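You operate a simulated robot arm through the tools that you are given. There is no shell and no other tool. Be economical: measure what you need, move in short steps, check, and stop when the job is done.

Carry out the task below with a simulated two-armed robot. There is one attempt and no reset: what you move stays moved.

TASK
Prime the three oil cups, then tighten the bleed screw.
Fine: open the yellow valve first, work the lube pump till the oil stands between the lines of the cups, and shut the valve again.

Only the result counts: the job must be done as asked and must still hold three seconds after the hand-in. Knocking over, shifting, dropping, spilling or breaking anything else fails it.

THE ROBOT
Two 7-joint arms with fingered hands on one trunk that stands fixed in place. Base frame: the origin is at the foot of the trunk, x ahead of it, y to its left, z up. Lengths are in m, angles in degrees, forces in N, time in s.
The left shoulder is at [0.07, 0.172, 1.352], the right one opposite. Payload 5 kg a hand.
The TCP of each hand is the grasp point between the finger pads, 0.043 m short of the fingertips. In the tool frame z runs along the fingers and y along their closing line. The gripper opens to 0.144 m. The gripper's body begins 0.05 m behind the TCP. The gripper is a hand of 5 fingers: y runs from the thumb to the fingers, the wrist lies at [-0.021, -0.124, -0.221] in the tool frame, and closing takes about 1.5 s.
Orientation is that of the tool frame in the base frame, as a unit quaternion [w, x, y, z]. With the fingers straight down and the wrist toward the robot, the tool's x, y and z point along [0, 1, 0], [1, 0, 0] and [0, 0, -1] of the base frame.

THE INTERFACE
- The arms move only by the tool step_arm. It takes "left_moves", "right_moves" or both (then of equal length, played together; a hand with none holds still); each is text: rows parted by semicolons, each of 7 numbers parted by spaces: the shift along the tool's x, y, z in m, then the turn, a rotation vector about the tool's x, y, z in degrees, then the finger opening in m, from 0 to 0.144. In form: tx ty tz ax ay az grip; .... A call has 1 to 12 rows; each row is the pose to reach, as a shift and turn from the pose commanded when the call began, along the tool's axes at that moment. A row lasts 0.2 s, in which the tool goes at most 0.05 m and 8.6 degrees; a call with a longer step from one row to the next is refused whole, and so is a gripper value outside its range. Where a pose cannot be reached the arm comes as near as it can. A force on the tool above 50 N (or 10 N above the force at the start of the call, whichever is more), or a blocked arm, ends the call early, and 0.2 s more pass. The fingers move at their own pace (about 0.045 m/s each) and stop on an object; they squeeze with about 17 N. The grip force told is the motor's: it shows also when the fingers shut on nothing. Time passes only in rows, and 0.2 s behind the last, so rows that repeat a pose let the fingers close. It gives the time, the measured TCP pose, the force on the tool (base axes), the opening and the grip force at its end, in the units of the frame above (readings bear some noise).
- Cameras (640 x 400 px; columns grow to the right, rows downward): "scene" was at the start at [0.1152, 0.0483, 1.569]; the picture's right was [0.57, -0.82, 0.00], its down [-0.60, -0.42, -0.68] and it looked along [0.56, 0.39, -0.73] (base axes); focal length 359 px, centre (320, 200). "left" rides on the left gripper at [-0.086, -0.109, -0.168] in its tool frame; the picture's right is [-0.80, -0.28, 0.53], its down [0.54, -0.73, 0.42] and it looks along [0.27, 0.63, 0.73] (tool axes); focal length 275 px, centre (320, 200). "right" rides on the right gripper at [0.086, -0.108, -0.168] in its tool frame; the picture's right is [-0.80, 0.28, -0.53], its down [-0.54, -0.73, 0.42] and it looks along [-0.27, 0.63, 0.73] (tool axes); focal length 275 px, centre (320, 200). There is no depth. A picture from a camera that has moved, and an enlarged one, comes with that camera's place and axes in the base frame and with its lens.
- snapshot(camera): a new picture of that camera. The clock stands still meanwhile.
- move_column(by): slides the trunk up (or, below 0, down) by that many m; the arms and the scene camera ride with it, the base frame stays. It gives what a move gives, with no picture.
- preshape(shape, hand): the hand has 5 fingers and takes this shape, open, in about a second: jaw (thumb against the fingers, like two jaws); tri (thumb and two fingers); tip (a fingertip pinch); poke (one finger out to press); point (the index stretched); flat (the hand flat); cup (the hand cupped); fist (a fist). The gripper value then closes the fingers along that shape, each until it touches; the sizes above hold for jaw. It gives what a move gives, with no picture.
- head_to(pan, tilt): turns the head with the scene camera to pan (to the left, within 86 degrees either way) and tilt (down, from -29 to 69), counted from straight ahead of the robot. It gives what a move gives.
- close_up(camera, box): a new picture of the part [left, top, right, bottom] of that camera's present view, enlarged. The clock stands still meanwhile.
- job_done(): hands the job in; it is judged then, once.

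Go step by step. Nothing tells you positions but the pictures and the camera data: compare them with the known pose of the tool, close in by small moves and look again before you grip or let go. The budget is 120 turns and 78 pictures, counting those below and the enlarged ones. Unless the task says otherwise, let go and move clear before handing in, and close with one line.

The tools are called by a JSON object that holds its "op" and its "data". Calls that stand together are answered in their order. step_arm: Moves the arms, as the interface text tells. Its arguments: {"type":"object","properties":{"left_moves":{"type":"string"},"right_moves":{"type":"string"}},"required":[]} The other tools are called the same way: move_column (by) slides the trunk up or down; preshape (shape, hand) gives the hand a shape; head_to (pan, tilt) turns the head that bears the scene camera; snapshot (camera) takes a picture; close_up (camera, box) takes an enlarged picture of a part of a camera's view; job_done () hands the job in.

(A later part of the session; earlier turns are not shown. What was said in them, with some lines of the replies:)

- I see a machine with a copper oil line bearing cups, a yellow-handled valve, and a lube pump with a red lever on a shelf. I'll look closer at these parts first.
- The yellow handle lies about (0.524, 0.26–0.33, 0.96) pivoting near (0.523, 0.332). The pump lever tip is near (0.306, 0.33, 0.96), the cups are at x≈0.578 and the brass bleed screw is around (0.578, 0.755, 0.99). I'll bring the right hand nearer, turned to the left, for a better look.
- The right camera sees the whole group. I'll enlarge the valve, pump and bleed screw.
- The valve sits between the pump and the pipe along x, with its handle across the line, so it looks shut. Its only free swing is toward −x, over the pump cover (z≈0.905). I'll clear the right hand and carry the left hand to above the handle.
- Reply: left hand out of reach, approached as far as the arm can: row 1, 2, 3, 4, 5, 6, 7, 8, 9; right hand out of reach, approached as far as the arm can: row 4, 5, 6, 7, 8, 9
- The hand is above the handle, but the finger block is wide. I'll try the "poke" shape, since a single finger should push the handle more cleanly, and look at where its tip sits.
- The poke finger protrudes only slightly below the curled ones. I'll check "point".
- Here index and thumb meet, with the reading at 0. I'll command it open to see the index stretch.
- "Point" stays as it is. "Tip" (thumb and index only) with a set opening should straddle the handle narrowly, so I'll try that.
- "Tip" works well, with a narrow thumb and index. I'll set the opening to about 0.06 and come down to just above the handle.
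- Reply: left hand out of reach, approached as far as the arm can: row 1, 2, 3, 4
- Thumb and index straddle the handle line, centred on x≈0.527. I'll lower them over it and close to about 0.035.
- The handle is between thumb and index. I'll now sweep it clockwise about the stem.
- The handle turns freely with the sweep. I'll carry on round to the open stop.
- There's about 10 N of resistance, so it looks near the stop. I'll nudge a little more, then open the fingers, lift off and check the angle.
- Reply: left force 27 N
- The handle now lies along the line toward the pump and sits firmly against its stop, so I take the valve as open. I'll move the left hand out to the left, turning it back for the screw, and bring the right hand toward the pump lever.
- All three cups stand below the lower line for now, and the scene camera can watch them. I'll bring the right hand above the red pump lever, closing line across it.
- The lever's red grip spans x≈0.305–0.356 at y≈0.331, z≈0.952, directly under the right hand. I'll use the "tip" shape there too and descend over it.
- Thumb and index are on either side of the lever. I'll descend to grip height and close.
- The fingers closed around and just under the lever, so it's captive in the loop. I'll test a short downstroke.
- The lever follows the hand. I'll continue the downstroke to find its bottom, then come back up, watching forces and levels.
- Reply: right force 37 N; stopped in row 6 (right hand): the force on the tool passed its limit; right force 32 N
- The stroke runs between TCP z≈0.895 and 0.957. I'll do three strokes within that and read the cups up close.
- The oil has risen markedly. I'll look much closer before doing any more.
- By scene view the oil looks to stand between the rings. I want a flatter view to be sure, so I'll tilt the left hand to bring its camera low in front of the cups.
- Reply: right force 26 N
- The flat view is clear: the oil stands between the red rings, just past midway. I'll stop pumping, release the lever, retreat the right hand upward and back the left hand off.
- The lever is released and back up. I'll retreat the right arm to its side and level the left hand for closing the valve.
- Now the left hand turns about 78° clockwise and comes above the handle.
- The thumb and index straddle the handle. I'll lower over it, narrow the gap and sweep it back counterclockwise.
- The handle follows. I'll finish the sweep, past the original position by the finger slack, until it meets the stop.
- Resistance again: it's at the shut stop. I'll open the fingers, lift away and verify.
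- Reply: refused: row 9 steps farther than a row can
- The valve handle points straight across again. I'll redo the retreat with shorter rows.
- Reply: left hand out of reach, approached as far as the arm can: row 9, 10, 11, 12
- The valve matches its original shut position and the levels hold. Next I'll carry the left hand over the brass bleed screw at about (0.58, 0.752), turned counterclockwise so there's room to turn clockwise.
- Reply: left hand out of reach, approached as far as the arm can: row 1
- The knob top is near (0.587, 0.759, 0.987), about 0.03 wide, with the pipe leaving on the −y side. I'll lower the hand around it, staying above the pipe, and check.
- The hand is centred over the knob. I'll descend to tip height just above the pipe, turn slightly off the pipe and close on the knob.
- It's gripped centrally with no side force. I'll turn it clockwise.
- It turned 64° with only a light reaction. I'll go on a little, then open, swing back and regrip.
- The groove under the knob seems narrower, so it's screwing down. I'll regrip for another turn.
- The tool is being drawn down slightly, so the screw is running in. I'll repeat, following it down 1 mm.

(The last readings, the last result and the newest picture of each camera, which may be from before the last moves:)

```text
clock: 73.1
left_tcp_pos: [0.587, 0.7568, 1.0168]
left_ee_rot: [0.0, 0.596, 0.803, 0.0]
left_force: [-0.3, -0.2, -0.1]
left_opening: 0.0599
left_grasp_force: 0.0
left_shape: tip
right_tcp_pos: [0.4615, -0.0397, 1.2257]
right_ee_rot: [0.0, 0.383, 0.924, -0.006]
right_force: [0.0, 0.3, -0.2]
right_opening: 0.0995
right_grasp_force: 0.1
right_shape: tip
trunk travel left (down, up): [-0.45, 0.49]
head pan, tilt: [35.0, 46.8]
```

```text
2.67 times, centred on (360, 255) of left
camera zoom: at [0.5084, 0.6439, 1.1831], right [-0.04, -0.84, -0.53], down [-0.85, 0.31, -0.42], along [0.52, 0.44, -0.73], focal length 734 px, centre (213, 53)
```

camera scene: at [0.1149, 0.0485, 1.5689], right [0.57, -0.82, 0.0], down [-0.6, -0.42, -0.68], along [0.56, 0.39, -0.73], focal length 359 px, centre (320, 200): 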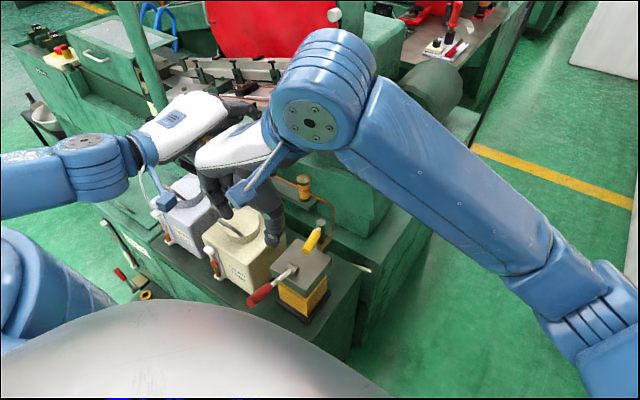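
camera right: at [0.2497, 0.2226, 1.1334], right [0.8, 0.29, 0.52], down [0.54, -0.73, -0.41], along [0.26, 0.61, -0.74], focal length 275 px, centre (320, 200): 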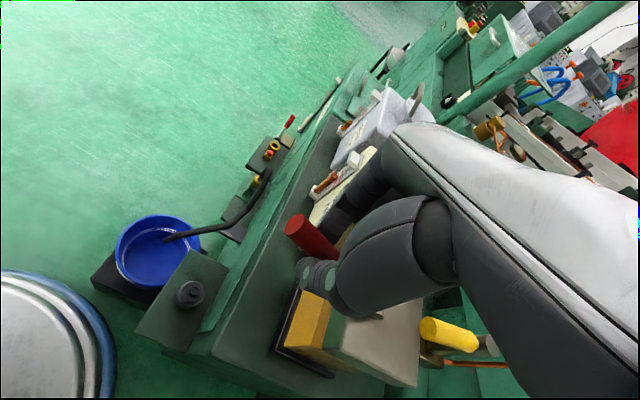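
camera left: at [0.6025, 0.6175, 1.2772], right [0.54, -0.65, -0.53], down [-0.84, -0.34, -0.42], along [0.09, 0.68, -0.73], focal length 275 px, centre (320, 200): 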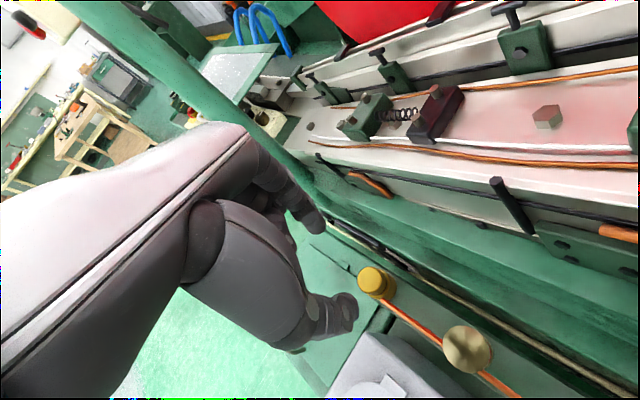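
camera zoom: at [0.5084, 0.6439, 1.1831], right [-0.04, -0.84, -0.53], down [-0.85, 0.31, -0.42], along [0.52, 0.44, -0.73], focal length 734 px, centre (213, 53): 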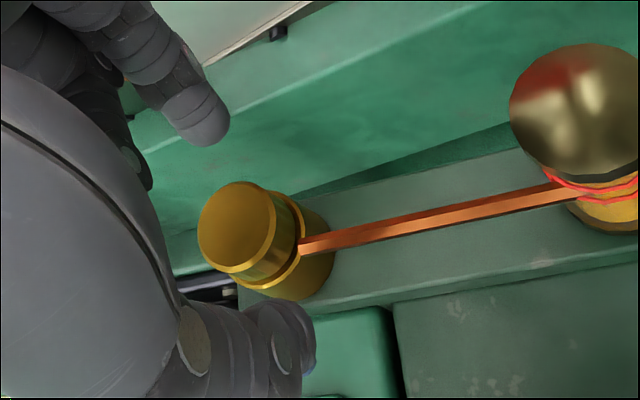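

The groove is almost closed. One more round, to be sure it is seated.

{"op": "step_arm", "data": {"left_moves": "0 0 0 0 0 -8 0.06;0 0 0 0 0 -16 0.06;0 0 0 0 0 -24 0.06;0 0 0 0 0 -24 0;0 0 0 0 0 -24 0;0 0 0 0 0 -24 0;0 0 0 0 0 -24 0;0 0 0 0 0 -24 0;0 0 0 0 0 -24 0"}}

{"op": "step_arm", "data": {"left_moves": "0 0 0 0 0 8.5 0;0 0 0 0 0 17 0;0 0 0 0 0 25.5 0;0 0 0 0 0 34 0;0 0 0 0 0 42.5 0;0 0 0 0 0 51 0;0 0 0 0 0 59.5 0;0 0 0 0 0 68 0;0 0 0 0 0 76.5 0;0 0 0 0 0 85 0;0 0 0 0 0 93 0;0 0 0 0 0 100 0"}}

{"op": "step_arm", "data": {"left_moves": "0 0 0 0 0 0 0.06;0 0 0 0 0 0 0.06;0 0 0 0 0 0 0.06;0 0 0 0 0 -8.5 0.06;0 0 0 0 0 -17 0.06;0 0 0 0 0 -25.5 0.06;0 0 0 0 0 -34 0.06;0 0 0 0 0 -42.5 0.06;0 0 0 0 0 -51 0.06;0 0 0 0 0 -59.5 0.06;0 0 0 0 0 -68 0.06;0 0 0 0 0 -76.5 0.06"}}

{"op": "close_up", "data": {"camera": "left", "box": [300, 230, 380, 300]}}

```text
clock: 75.1
left_tcp_pos: [0.5862, 0.758, 1.0165]
left_ee_rot: [0.001, 0.419, 0.908, 0.0]
left_force: [0.4, 1.3, 0.1]
left_opening: 0.0236
left_grasp_force: 16.9
left_shape: tip
right_tcp_pos: [0.4606, -0.0386, 1.2257]
right_ee_rot: [0.0, 0.383, 0.924, -0.006]
right_force: [0.8, 0.1, 0.6]
right_opening: 0.0996
right_grasp_force: 0.2
right_shape: tip
trunk travel left (down, up): [-0.45, 0.49]
head pan, tilt: [35.0, 46.8]
```

```text
clock: 77.7
left_tcp_pos: [0.5858, 0.7562, 1.0189]
left_ee_rot: [0.0, 0.965, 0.263, 0.002]
left_force: [-1.7, -1.6, 22.5]
left_opening: 0.0232
left_grasp_force: 17.4
left_shape: tip
right_tcp_pos: [0.4609, -0.0423, 1.2253]
right_ee_rot: [0.001, 0.383, 0.924, -0.004]
right_force: [-0.1, -0.2, -0.3]
right_opening: 0.0998
right_grasp_force: 0.1
right_shape: tip
trunk travel left (down, up): [-0.45, 0.49]
head pan, tilt: [35.0, 46.8]
```

```text
clock: 80.3
left_tcp_pos: [0.5863, 0.7578, 1.0162]
left_ee_rot: [0.001, 0.593, 0.805, 0.0]
left_force: [0.9, -0.5, 0.0]
left_opening: 0.0599
left_grasp_force: 0.0
left_shape: tip
right_tcp_pos: [0.4624, -0.0407, 1.2253]
right_ee_rot: [0.001, 0.383, 0.924, -0.005]
right_force: [-0.4, 0.3, -0.4]
right_opening: 0.0995
right_grasp_force: 0.1
right_shape: tip
trunk travel left (down, up): [-0.45, 0.49]
head pan, tilt: [35.0, 46.8]
```

```text
5.71 times, centred on (340, 265) of left
camera zoom: at [0.509, 0.6429, 1.1835], right [-0.04, -0.84, -0.53], down [-0.85, 0.3, -0.42], along [0.52, 0.44, -0.73], focal length 1573 px, centre (206, -171)
```

zoom: 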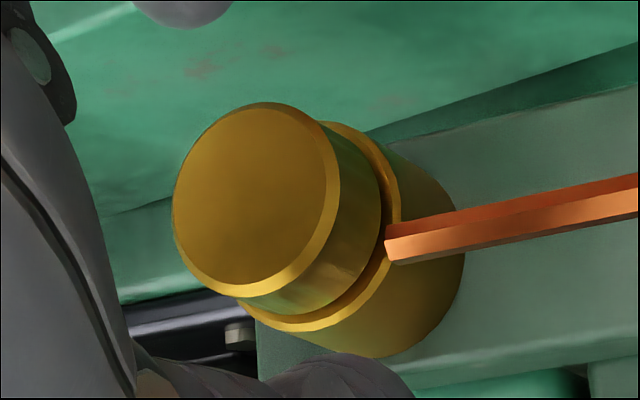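

The last turn ended with a stiff reaction, which suggests the screw is seating. I'll do one more round slightly higher, and compare.

{"op": "step_arm", "data": {"left_moves": "0 0 -0.002 0 0 -8 0.06;0 0 -0.002 0 0 -16 0.06;0 0 -0.002 0 0 -24 0.06;0 0 -0.002 0 0 -24 0;0 0 -0.002 0 0 -24 0;0 0 -0.002 0 0 -24 0;0 0 -0.002 0 0 -24 0;0 0 -0.002 0 0 -24 0;0 0 -0.002 0 0 -24 0"}}

{"op": "step_arm", "data": {"left_moves": "0 0 0 0 0 8.5 0;0 0 0 0 0 17 0;0 0 0 0 0 25.5 0;0 0 0 0 0 34 0;0 0 0 0 0 42.5 0"}}

{"op": "step_arm", "data": {"left_moves": "0 0 0 0 0 8.5 0;0 0 0 0 0 17 0;0 0 0 0 0 25.5 0;0 0 0 0 0 34 0;0 0 0 0 0 42.5 0;0 0 0 0 0 51 0;0 0 0 0 0 57 0"}}

{"op": "step_arm", "data": {"left_moves": "0 0 0 0 0 0 0.06;0 0 0 0 0 0 0.06;0 0 0 0 0 0 0.06;0 0 0.002 0 0 -8.5 0.06;0 0 0.002 0 0 -17 0.06;0 0 0.002 0 0 -25.5 0.06;0 0 0.002 0 0 -34 0.06;0 0 0.002 0 0 -42.5 0.06;0 0 0.002 0 0 -51 0.06;0 0 0.002 0 0 -59.5 0.06;0 0 0.002 0 0 -68 0.06;0 0 0.002 0 0 -76.5 0.06"}}

{"op": "close_up", "data": {"camera": "left", "box": [300, 230, 380, 300]}}

```text
clock: 82.3
left_tcp_pos: [0.5874, 0.7571, 1.0183]
left_ee_rot: [0.0, 0.414, 0.91, 0.0]
left_force: [0.5, 0.8, 3.2]
left_opening: 0.0223
left_grasp_force: 17.1
left_shape: tip
right_tcp_pos: [0.4621, -0.0403, 1.2249]
right_ee_rot: [0.001, 0.383, 0.924, -0.006]
right_force: [-0.5, 0.3, 0.0]
right_opening: 0.0998
right_grasp_force: 0.1
right_shape: tip
trunk travel left (down, up): [-0.45, 0.49]
head pan, tilt: [35.0, 46.8]
```

```text
clock: 83.5
left_tcp_pos: [0.5855, 0.7568, 1.021]
left_ee_rot: [0.001, 0.716, 0.698, 0.002]
left_force: [0.6, 3.8, 24.1]
left_opening: 0.0213
left_grasp_force: 17.2
left_shape: tip
right_tcp_pos: [0.4591, -0.0411, 1.2257]
right_ee_rot: [0.001, 0.383, 0.924, -0.005]
right_force: [-0.3, 0.6, -0.3]
right_opening: 0.0996
right_grasp_force: 0.0
right_shape: tip
trunk travel left (down, up): [-0.45, 0.49]
head pan, tilt: [35.0, 46.8]
```

```text
clock: 85.1
left_tcp_pos: [0.585, 0.7551, 1.0203]
left_ee_rot: [0.0, 0.963, 0.27, 0.0]
left_force: [-4.2, -12.8, 16.3]
left_opening: 0.0213
left_grasp_force: 16.9
left_shape: tip
right_tcp_pos: [0.4598, -0.0426, 1.2252]
right_ee_rot: [-0.001, 0.383, 0.924, -0.005]
right_force: [-1.0, 0.0, -0.2]
right_opening: 0.0996
right_grasp_force: 0.1
right_shape: tip
trunk travel left (down, up): [-0.45, 0.49]
head pan, tilt: [35.0, 46.8]
```

```text
clock: 87.7
left_tcp_pos: [0.5855, 0.7579, 1.0171]
left_ee_rot: [0.0, 0.586, 0.81, 0.0]
left_force: [-0.1, -0.1, -0.2]
left_opening: 0.0595
left_grasp_force: 0.0
left_shape: tip
right_tcp_pos: [0.4614, -0.0398, 1.2245]
right_ee_rot: [0.0, 0.383, 0.924, -0.005]
right_force: [0.6, -0.6, 0.0]
right_opening: 0.0994
right_grasp_force: 0.1
right_shape: tip
trunk travel left (down, up): [-0.45, 0.49]
head pan, tilt: [35.0, 46.8]
```

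```text
5.71 times, centred on (340, 265) of left
camera zoom: at [0.5103, 0.6419, 1.1834], right [-0.02, -0.84, -0.53], down [-0.86, 0.29, -0.42], along [0.51, 0.45, -0.73], focal length 1573 px, centre (206, -171)
```

zoom: 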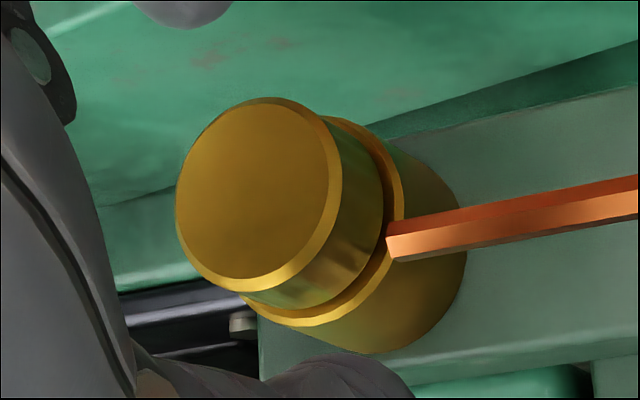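

The knob looks unchanged from the previous round, so it's probably seated. The fingers may have been riding on its top edge, though, so I'll grip 4 mm lower and make a confirming turn.

{"op": "step_arm", "data": {"left_moves": "0 0 0.002 0 0 0 0.06;0 0 0.004 0 0 0 0.06;0 0 0.004 0 0 0 0.03;0 0 0.004 0 0 0 0;0 0 0.004 0 0 0 0;0 0 0.004 0 0 0 0;0 0 0.004 0 0 0 0;0 0 0.004 0 0 0 0"}}

{"op": "step_arm", "data": {"left_moves": "0 0 0 0 0 8.5 0;0 0 0 0 0 17 0;0 0 0 0 0 25.5 0"}}

{"op": "close_up", "data": {"camera": "left", "box": [260, 200, 420, 300]}}

```text
clock: 89.5
left_tcp_pos: [0.5867, 0.7584, 1.0134]
left_ee_rot: [0.0, 0.587, 0.81, -0.001]
left_force: [0.1, -0.1, -0.6]
left_opening: 0.0239
left_grasp_force: 17.1
left_shape: tip
right_tcp_pos: [0.4628, -0.0393, 1.2252]
right_ee_rot: [0.001, 0.383, 0.924, -0.005]
right_force: [0.5, 0.7, -0.2]
right_opening: 0.0997
right_grasp_force: 0.2
right_shape: tip
trunk travel left (down, up): [-0.45, 0.49]
head pan, tilt: [35.0, 46.8]
```

```text
clock: 90.3
left_tcp_pos: [0.586, 0.7584, 1.0139]
left_ee_rot: [0.001, 0.752, 0.659, 0.0]
left_force: [-0.3, 2.7, 0.3]
left_opening: 0.0239
left_grasp_force: 17.2
left_shape: tip
right_tcp_pos: [0.4616, -0.0396, 1.2254]
right_ee_rot: [0.001, 0.382, 0.924, -0.006]
right_force: [0.5, -0.6, 0.4]
right_opening: 0.0995
right_grasp_force: 0.1
right_shape: tip
trunk travel left (down, up): [-0.45, 0.49]
head pan, tilt: [35.0, 46.8]
```

```text
4.00 times, centred on (340, 250) of left
camera zoom: at [0.4675, 0.687, 1.1792], right [-0.39, -0.75, -0.53], down [-0.65, 0.63, -0.42], along [0.66, 0.18, -0.73], focal length 1101 px, centre (240, 0)
```

zoom: 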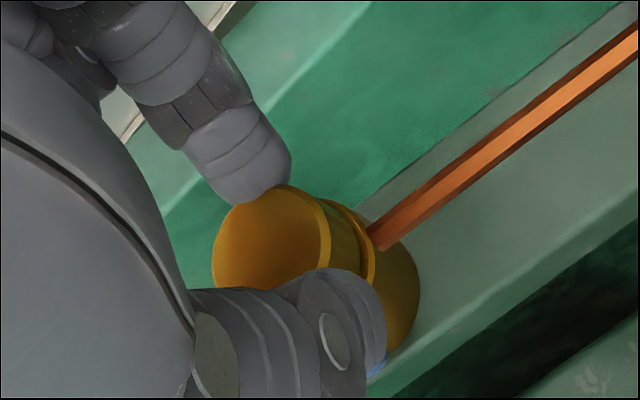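

This lower grip holds cleanly. I'll keep turning to see whether a firm stop shows.

{"op": "step_arm", "data": {"left_moves": "0 0 0 0 0 8.5 0;0 0 0 0 0 17 0;0 0 0 0 0 25.5 0;0 0 0 0 0 34 0;0 0 0 0 0 42.5 0;0 0 0 0 0 51 0"}}

{"op": "step_arm", "data": {"left_moves": "0 0 0 0 0 0 0.06;0 0 0 0 0 0 0.06;0 0 0 0 0 0 0.06;0 0 0 0 0 -8.5 0.06;0 0 0 0 0 -17 0.06;0 0 0 0 0 -25.5 0.06;0 0 0 0 0 -34 0.06;0 0 0 0 0 -42.5 0.06;0 0 0 0 0 -51 0.06;0 0 0 0 0 -59.5 0.06;0 0 0 0 0 -68 0.06;0 0 0 0 0 -76.5 0.06"}}

{"op": "close_up", "data": {"camera": "left", "box": [300, 230, 380, 300]}}

```text
clock: 91.7
left_tcp_pos: [0.5855, 0.7571, 1.0105]
left_ee_rot: [0.001, 0.962, 0.272, 0.0]
left_force: [-7.9, -6.9, -2.5]
left_opening: 0.023
left_grasp_force: 17.0
left_shape: tip
right_tcp_pos: [0.463, -0.0399, 1.2256]
right_ee_rot: [0.001, 0.383, 0.924, -0.005]
right_force: [-0.4, -0.6, 0.0]
right_opening: 0.0996
right_grasp_force: 0.0
right_shape: tip
trunk travel left (down, up): [-0.45, 0.49]
head pan, tilt: [35.0, 46.8]
```

```text
clock: 94.3
left_tcp_pos: [0.5874, 0.7572, 1.0129]
left_ee_rot: [0.0, 0.587, 0.81, 0.0]
left_force: [-0.4, 0.5, 0.2]
left_opening: 0.0598
left_grasp_force: 0.0
left_shape: tip
right_tcp_pos: [0.4619, -0.0389, 1.2252]
right_ee_rot: [0.001, 0.382, 0.924, -0.005]
right_force: [-1.1, -0.6, -0.8]
right_opening: 0.0991
right_grasp_force: 0.1
right_shape: tip
trunk travel left (down, up): [-0.45, 0.49]
head pan, tilt: [35.0, 46.8]
```

```text
5.71 times, centred on (340, 265) of left
camera zoom: at [0.5108, 0.6415, 1.1795], right [-0.02, -0.84, -0.53], down [-0.86, 0.29, -0.42], along [0.51, 0.45, -0.73], focal length 1573 px, centre (206, -171)
```

zoom: 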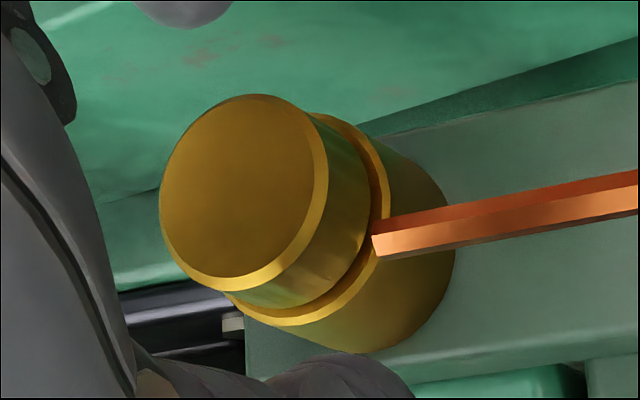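

The tool was drawn down again, so it may still be turning in. I'll do another round at this lower grip, reading force halfway.

{"op": "step_arm", "data": {"left_moves": "0 0 0.001 0 0 -8 0.06;0 0 0.001 0 0 -16 0.06;0 0 0.001 0 0 -16 0.03;0 0 0.001 0 0 -16 0;0 0 0.001 0 0 -16 0;0 0 0.001 0 0 -16 0;0 0 0.001 0 0 -16 0;0 0 0.001 0 0 -16 0"}}

{"op": "step_arm", "data": {"left_moves": "0 0 0 0 0 8.5 0;0 0 0 0 0 17 0;0 0 0 0 0 25.5 0;0 0 0 0 0 34 0"}}

{"op": "step_arm", "data": {"left_moves": "0 0 0 0 0 8.5 0;0 0 0 0 0 17 0;0 0 0 0 0 25.5 0;0 0 0 0 0 34 0"}}

{"op": "step_arm", "data": {"left_moves": "0 0 0 0 0 8.5 0;0 0 0 0 0 17 0;0 0 0 0 0 24 0"}}

```text
clock: 96.1
left_tcp_pos: [0.5878, 0.7576, 1.0123]
left_ee_rot: [0.0, 0.469, 0.883, 0.0]
left_force: [-0.5, 0.7, 0.3]
left_opening: 0.0246
left_grasp_force: 16.9
left_shape: tip
right_tcp_pos: [0.4617, -0.0394, 1.2248]
right_ee_rot: [0.001, 0.382, 0.924, -0.006]
right_force: [-0.3, 0.7, -0.3]
right_opening: 0.0999
right_grasp_force: 0.0
right_shape: tip
trunk travel left (down, up): [-0.45, 0.49]
head pan, tilt: [35.0, 46.8]
```

```text
clock: 97.1
left_tcp_pos: [0.5875, 0.7557, 1.0111]
left_ee_rot: [0.0, 0.708, 0.706, 0.0]
left_force: [-2.9, -5.5, -0.4]
left_opening: 0.0243
left_grasp_force: 17.0
left_shape: tip
right_tcp_pos: [0.4617, -0.0399, 1.2249]
right_ee_rot: [-0.001, 0.383, 0.924, -0.006]
right_force: [0.8, -0.6, -0.4]
right_opening: 0.0995
right_grasp_force: 0.0
right_shape: tip
trunk travel left (down, up): [-0.45, 0.49]
head pan, tilt: [35.0, 46.8]
```

```text
clock: 98.1
left_tcp_pos: [0.5866, 0.7561, 1.0121]
left_ee_rot: [0.0, 0.883, 0.469, 0.001]
left_force: [-4.1, -8.4, -5.3]
left_opening: 0.0231
left_grasp_force: 16.8
left_shape: tip
right_tcp_pos: [0.4629, -0.0404, 1.225]
right_ee_rot: [0.001, 0.382, 0.924, -0.007]
right_force: [-0.7, 0.0, 0.3]
right_opening: 0.0997
right_grasp_force: 0.1
right_shape: tip
trunk travel left (down, up): [-0.45, 0.49]
head pan, tilt: [35.0, 46.8]
```

```text
clock: 98.9
left_tcp_pos: [0.5861, 0.7573, 1.0118]
left_ee_rot: [0.0, 0.961, 0.275, -0.001]
left_force: [-10.7, -15.0, -10.4]
left_opening: 0.0219
left_grasp_force: 17.2
left_shape: tip
right_tcp_pos: [0.4616, -0.0387, 1.2241]
right_ee_rot: [0.0, 0.383, 0.924, -0.007]
right_force: [0.8, -0.4, -0.3]
right_opening: 0.0998
right_grasp_force: 0.1
right_shape: tip
trunk travel left (down, up): [-0.45, 0.49]
head pan, tilt: [35.0, 46.8]
```

Resistance is now clearly greater. I'll release, lift off and compare the knob's height with the first picture of it.

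{"op": "step_arm", "data": {"left_moves": "0 0 0 0 0 0 0.06;0 0 0 0 0 0 0.06;0 0 0 0 0 0 0.06;0 0 0 0 0 0 0.06;0 0 -0.03 0 0 -8.5 0.06;0 0 -0.06 0 0 -17 0.06;0 0 -0.09 0 0 -25.5 0.06;0 0 -0.12 0 0 -34 0.06;0 -0.01 -0.15 0 0 -42.5 0.06;0 -0.02 -0.18 0 0 -51 0.06;0 -0.02 -0.18 0 0 -59 0.06"}}

{"op": "close_up", "data": {"camera": "scene", "box": [180, 115, 280, 178]}}

```text
clock: 101.3
left_tcp_pos: [0.5767, 0.7758, 1.1912]
left_ee_rot: [0.0, 0.699, 0.715, 0.0]
left_force: [-0.6, 0.0, -0.4]
left_opening: 0.0596
left_grasp_force: 0.1
left_shape: tip
right_tcp_pos: [0.4621, -0.0399, 1.2243]
right_ee_rot: [0.001, 0.383, 0.924, -0.006]
right_force: [0.4, 0.4, -0.3]
right_opening: 0.0998
right_grasp_force: 0.2
right_shape: tip
trunk travel left (down, up): [-0.45, 0.49]
head pan, tilt: [35.0, 46.8]
```

```text
6.35 times, centred on (230, 146) of scene
camera zoom: at [0.1154, 0.048, 1.569], right [0.57, -0.82, 0.0], down [-0.6, -0.42, -0.68], along [0.56, 0.39, -0.73], focal length 2280 px, centre (891, 540)
```

zoom: 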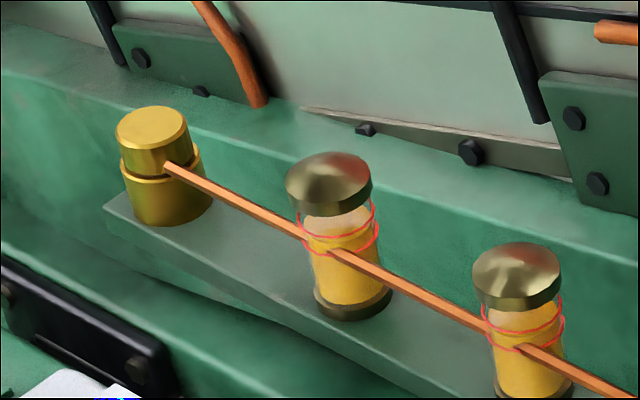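

The knob has come down about 5 mm and the dark groove is gone. I'll check the seat and the oil levels once more up close.

{"op": "close_up", "data": {"camera": "scene", "box": [194, 128, 218, 153]}}

{"op": "close_up", "data": {"camera": "scene", "box": [224, 136, 250, 166]}}

{"op": "snapshot", "data": {"camera": "scene"}}

```text
16.00 times, centred on (206, 140) of scene
camera zoom: at [0.1154, 0.048, 1.569], right [0.57, -0.82, 0.0], down [-0.6, -0.42, -0.68], along [0.56, 0.39, -0.73], focal length 5745 px, centre (2144, 1152)
```

zoom: 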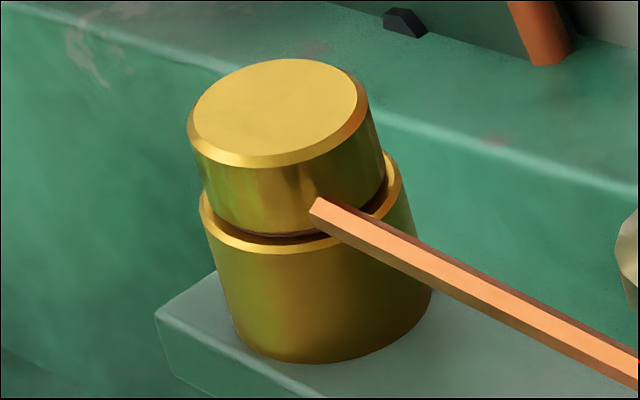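

```text
13.33 times, centred on (237, 151) of scene
camera zoom: at [0.1154, 0.048, 1.569], right [0.57, -0.82, 0.0], down [-0.6, -0.42, -0.68], along [0.56, 0.39, -0.73], focal length 4788 px, centre (1427, 853)
```

zoom: 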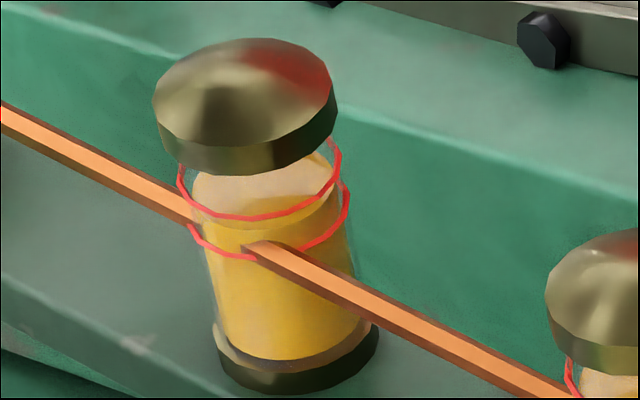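

```text
4 pictures are left
camera scene: at [0.1154, 0.048, 1.569], right [0.57, -0.82, 0.0], down [-0.6, -0.42, -0.68], along [0.56, 0.39, -0.73], focal length 359 px, centre (320, 200)
```

scene: 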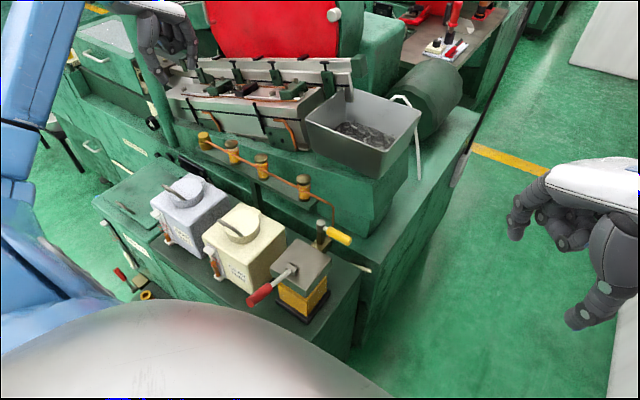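

The seat is nearly closed and the oil is between the rings. I have plenty of turns left, so I'll make another tightening round with a low grip to be certain.

{"op": "step_arm", "data": {"left_moves": "-0.019 0.01 0.03 0 0 -8 0.06;-0.019 0.01 0.06 0 0 -16 0.06;-0.019 0.01 0.09 0 0 -24 0.06;-0.019 0.01 0.12 0 0 -32 0.06;-0.019 0.01 0.15 0 0 -32 0.06;-0.019 0.01 0.17 0 0 -32 0.06;-0.019 0.01 0.179 0 0 -32 0.06;-0.019 0.01 0.18 0 0 -32 0.06"}}

{"op": "step_arm", "data": {"left_moves": "0 0 0 0 0 0 0.03;0 0 0 0 0 0 0;0 0 0 0 0 0 0;0 0 0 0 0 0 0;0 0 0 0 0 0 0;0 0 0 0 0 0 0;0 0 0 0 0 8 0;0 0 0 0 0 16 0;0 0 0 0 0 24 0;0 0 0 0 0 32 0;0 0 0 0 0 40 0;0 0 0 0 0 48 0"}}

{"op": "step_arm", "data": {"left_moves": "0 0 0 0 0 8 0;0 0 0 0 0 16 0;0 0 0 0 0 24 0;0 0 0 0 0 32 0;0 0 0 0 0 40 0"}}

```text
clock: 103.1
left_tcp_pos: [0.5866, 0.7559, 1.0101]
left_ee_rot: [0.0, 0.477, 0.879, 0.001]
left_force: [-0.2, 0.7, -0.2]
left_opening: 0.06
left_grasp_force: 0.0
left_shape: tip
right_tcp_pos: [0.462, -0.0385, 1.2257]
right_ee_rot: [0.0, 0.383, 0.924, -0.005]
right_force: [-0.1, 1.5, -0.1]
right_opening: 0.0997
right_grasp_force: 0.1
right_shape: tip
trunk travel left (down, up): [-0.45, 0.49]
head pan, tilt: [35.0, 46.8]
```

```text
clock: 105.7
left_tcp_pos: [0.5862, 0.7533, 1.0123]
left_ee_rot: [0.0, 0.794, 0.608, 0.0]
left_force: [-6.0, -8.3, -1.1]
left_opening: 0.0235
left_grasp_force: 16.9
left_shape: tip
right_tcp_pos: [0.4618, -0.0416, 1.2241]
right_ee_rot: [0.0, 0.383, 0.924, -0.006]
right_force: [0.5, -0.3, 0.1]
right_opening: 0.0997
right_grasp_force: 0.0
right_shape: tip
trunk travel left (down, up): [-0.45, 0.49]
head pan, tilt: [35.0, 46.8]
```

```text
clock: 106.9
left_tcp_pos: [0.5867, 0.7544, 1.0115]
left_ee_rot: [0.0, 0.954, 0.3, -0.001]
left_force: [-11.6, -14.3, -9.3]
left_opening: 0.0219
left_grasp_force: 16.8
left_shape: tip
right_tcp_pos: [0.4599, -0.0402, 1.2251]
right_ee_rot: [0.001, 0.383, 0.924, -0.006]
right_force: [0.8, -0.2, 0.1]
right_opening: 0.0997
right_grasp_force: 0.1
right_shape: tip
trunk travel left (down, up): [-0.45, 0.49]
head pan, tilt: [35.0, 46.8]
```

The forces repeat the last round's pattern, which points to fingers slipping on a seated knob. I'll release, retreat well clear and compare the same close-up.

{"op": "step_arm", "data": {"left_moves": "0 0 0 0 0 0 0.06;0 0 0 0 0 0 0.06;0 0 0 0 0 0 0.06;0 0 0 0 0 0 0.06;0 0 -0.03 0 0 -8.5 0.06;0 0 -0.06 0 0 -17 0.06;0 0 -0.09 0 0 -25.5 0.06;0 0 -0.12 0 0 -34 0.06;0 -0.01 -0.15 0 0 -42.5 0.06;0 -0.02 -0.18 0 0 -51 0.06;0 -0.02 -0.18 0 0 -59 0.06"}}

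{"op": "close_up", "data": {"camera": "scene", "box": [194, 128, 218, 153]}}

```text
clock: 109.3
left_tcp_pos: [0.5743, 0.7721, 1.1917]
left_ee_rot: [0.0, 0.68, 0.733, -0.001]
left_force: [0.9, 1.1, -0.3]
left_opening: 0.0599
left_grasp_force: 0.1
left_shape: tip
right_tcp_pos: [0.4622, -0.0408, 1.2244]
right_ee_rot: [0.001, 0.382, 0.924, -0.006]
right_force: [0.5, 0.0, -0.9]
right_opening: 0.0998
right_grasp_force: 0.0
right_shape: tip
trunk travel left (down, up): [-0.45, 0.49]
head pan, tilt: [35.0, 46.8]
```

```text
16.00 times, centred on (206, 140) of scene
camera zoom: at [0.1155, 0.0482, 1.569], right [0.57, -0.82, 0.0], down [-0.6, -0.42, -0.68], along [0.56, 0.39, -0.73], focal length 5745 px, centre (2144, 1152)
```

zoom: 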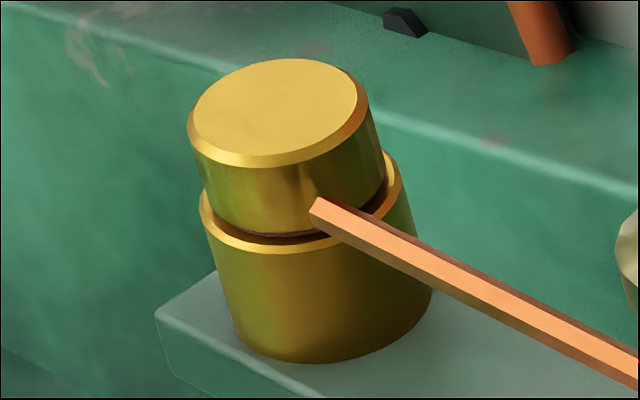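

The knob has not moved since the last round, so the screw is fully tight. One last look at the cups and valve.

{"op": "close_up", "data": {"camera": "scene", "box": [250, 148, 360, 250]}}

```text
3.92 times, centred on (305, 199) of scene
camera zoom: at [0.1155, 0.0482, 1.569], right [0.57, -0.82, 0.0], down [-0.6, -0.42, -0.68], along [0.56, 0.39, -0.73], focal length 1408 px, centre (379, 204)
```

zoom: 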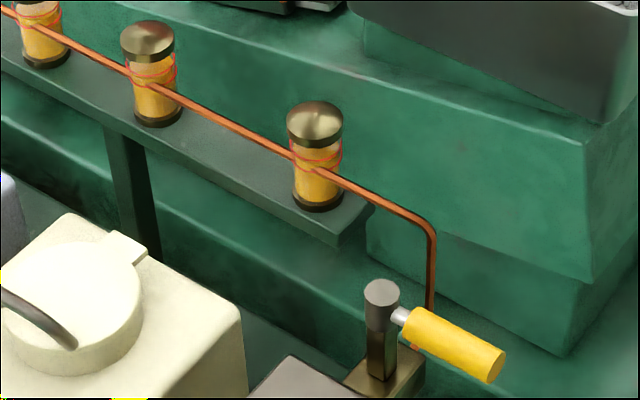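

The oil stands between the rings, the valve is shut, the screw is seated and both hands are clear, so I'm handing in.

{"op": "job_done", "data": {}}

```text
The job is handed in.
```

I opened the yellow valve, pumped the three oil cups up to between their lines, shut the valve again and turned the bleed screw down until it stopped moving. Both hands are clear.
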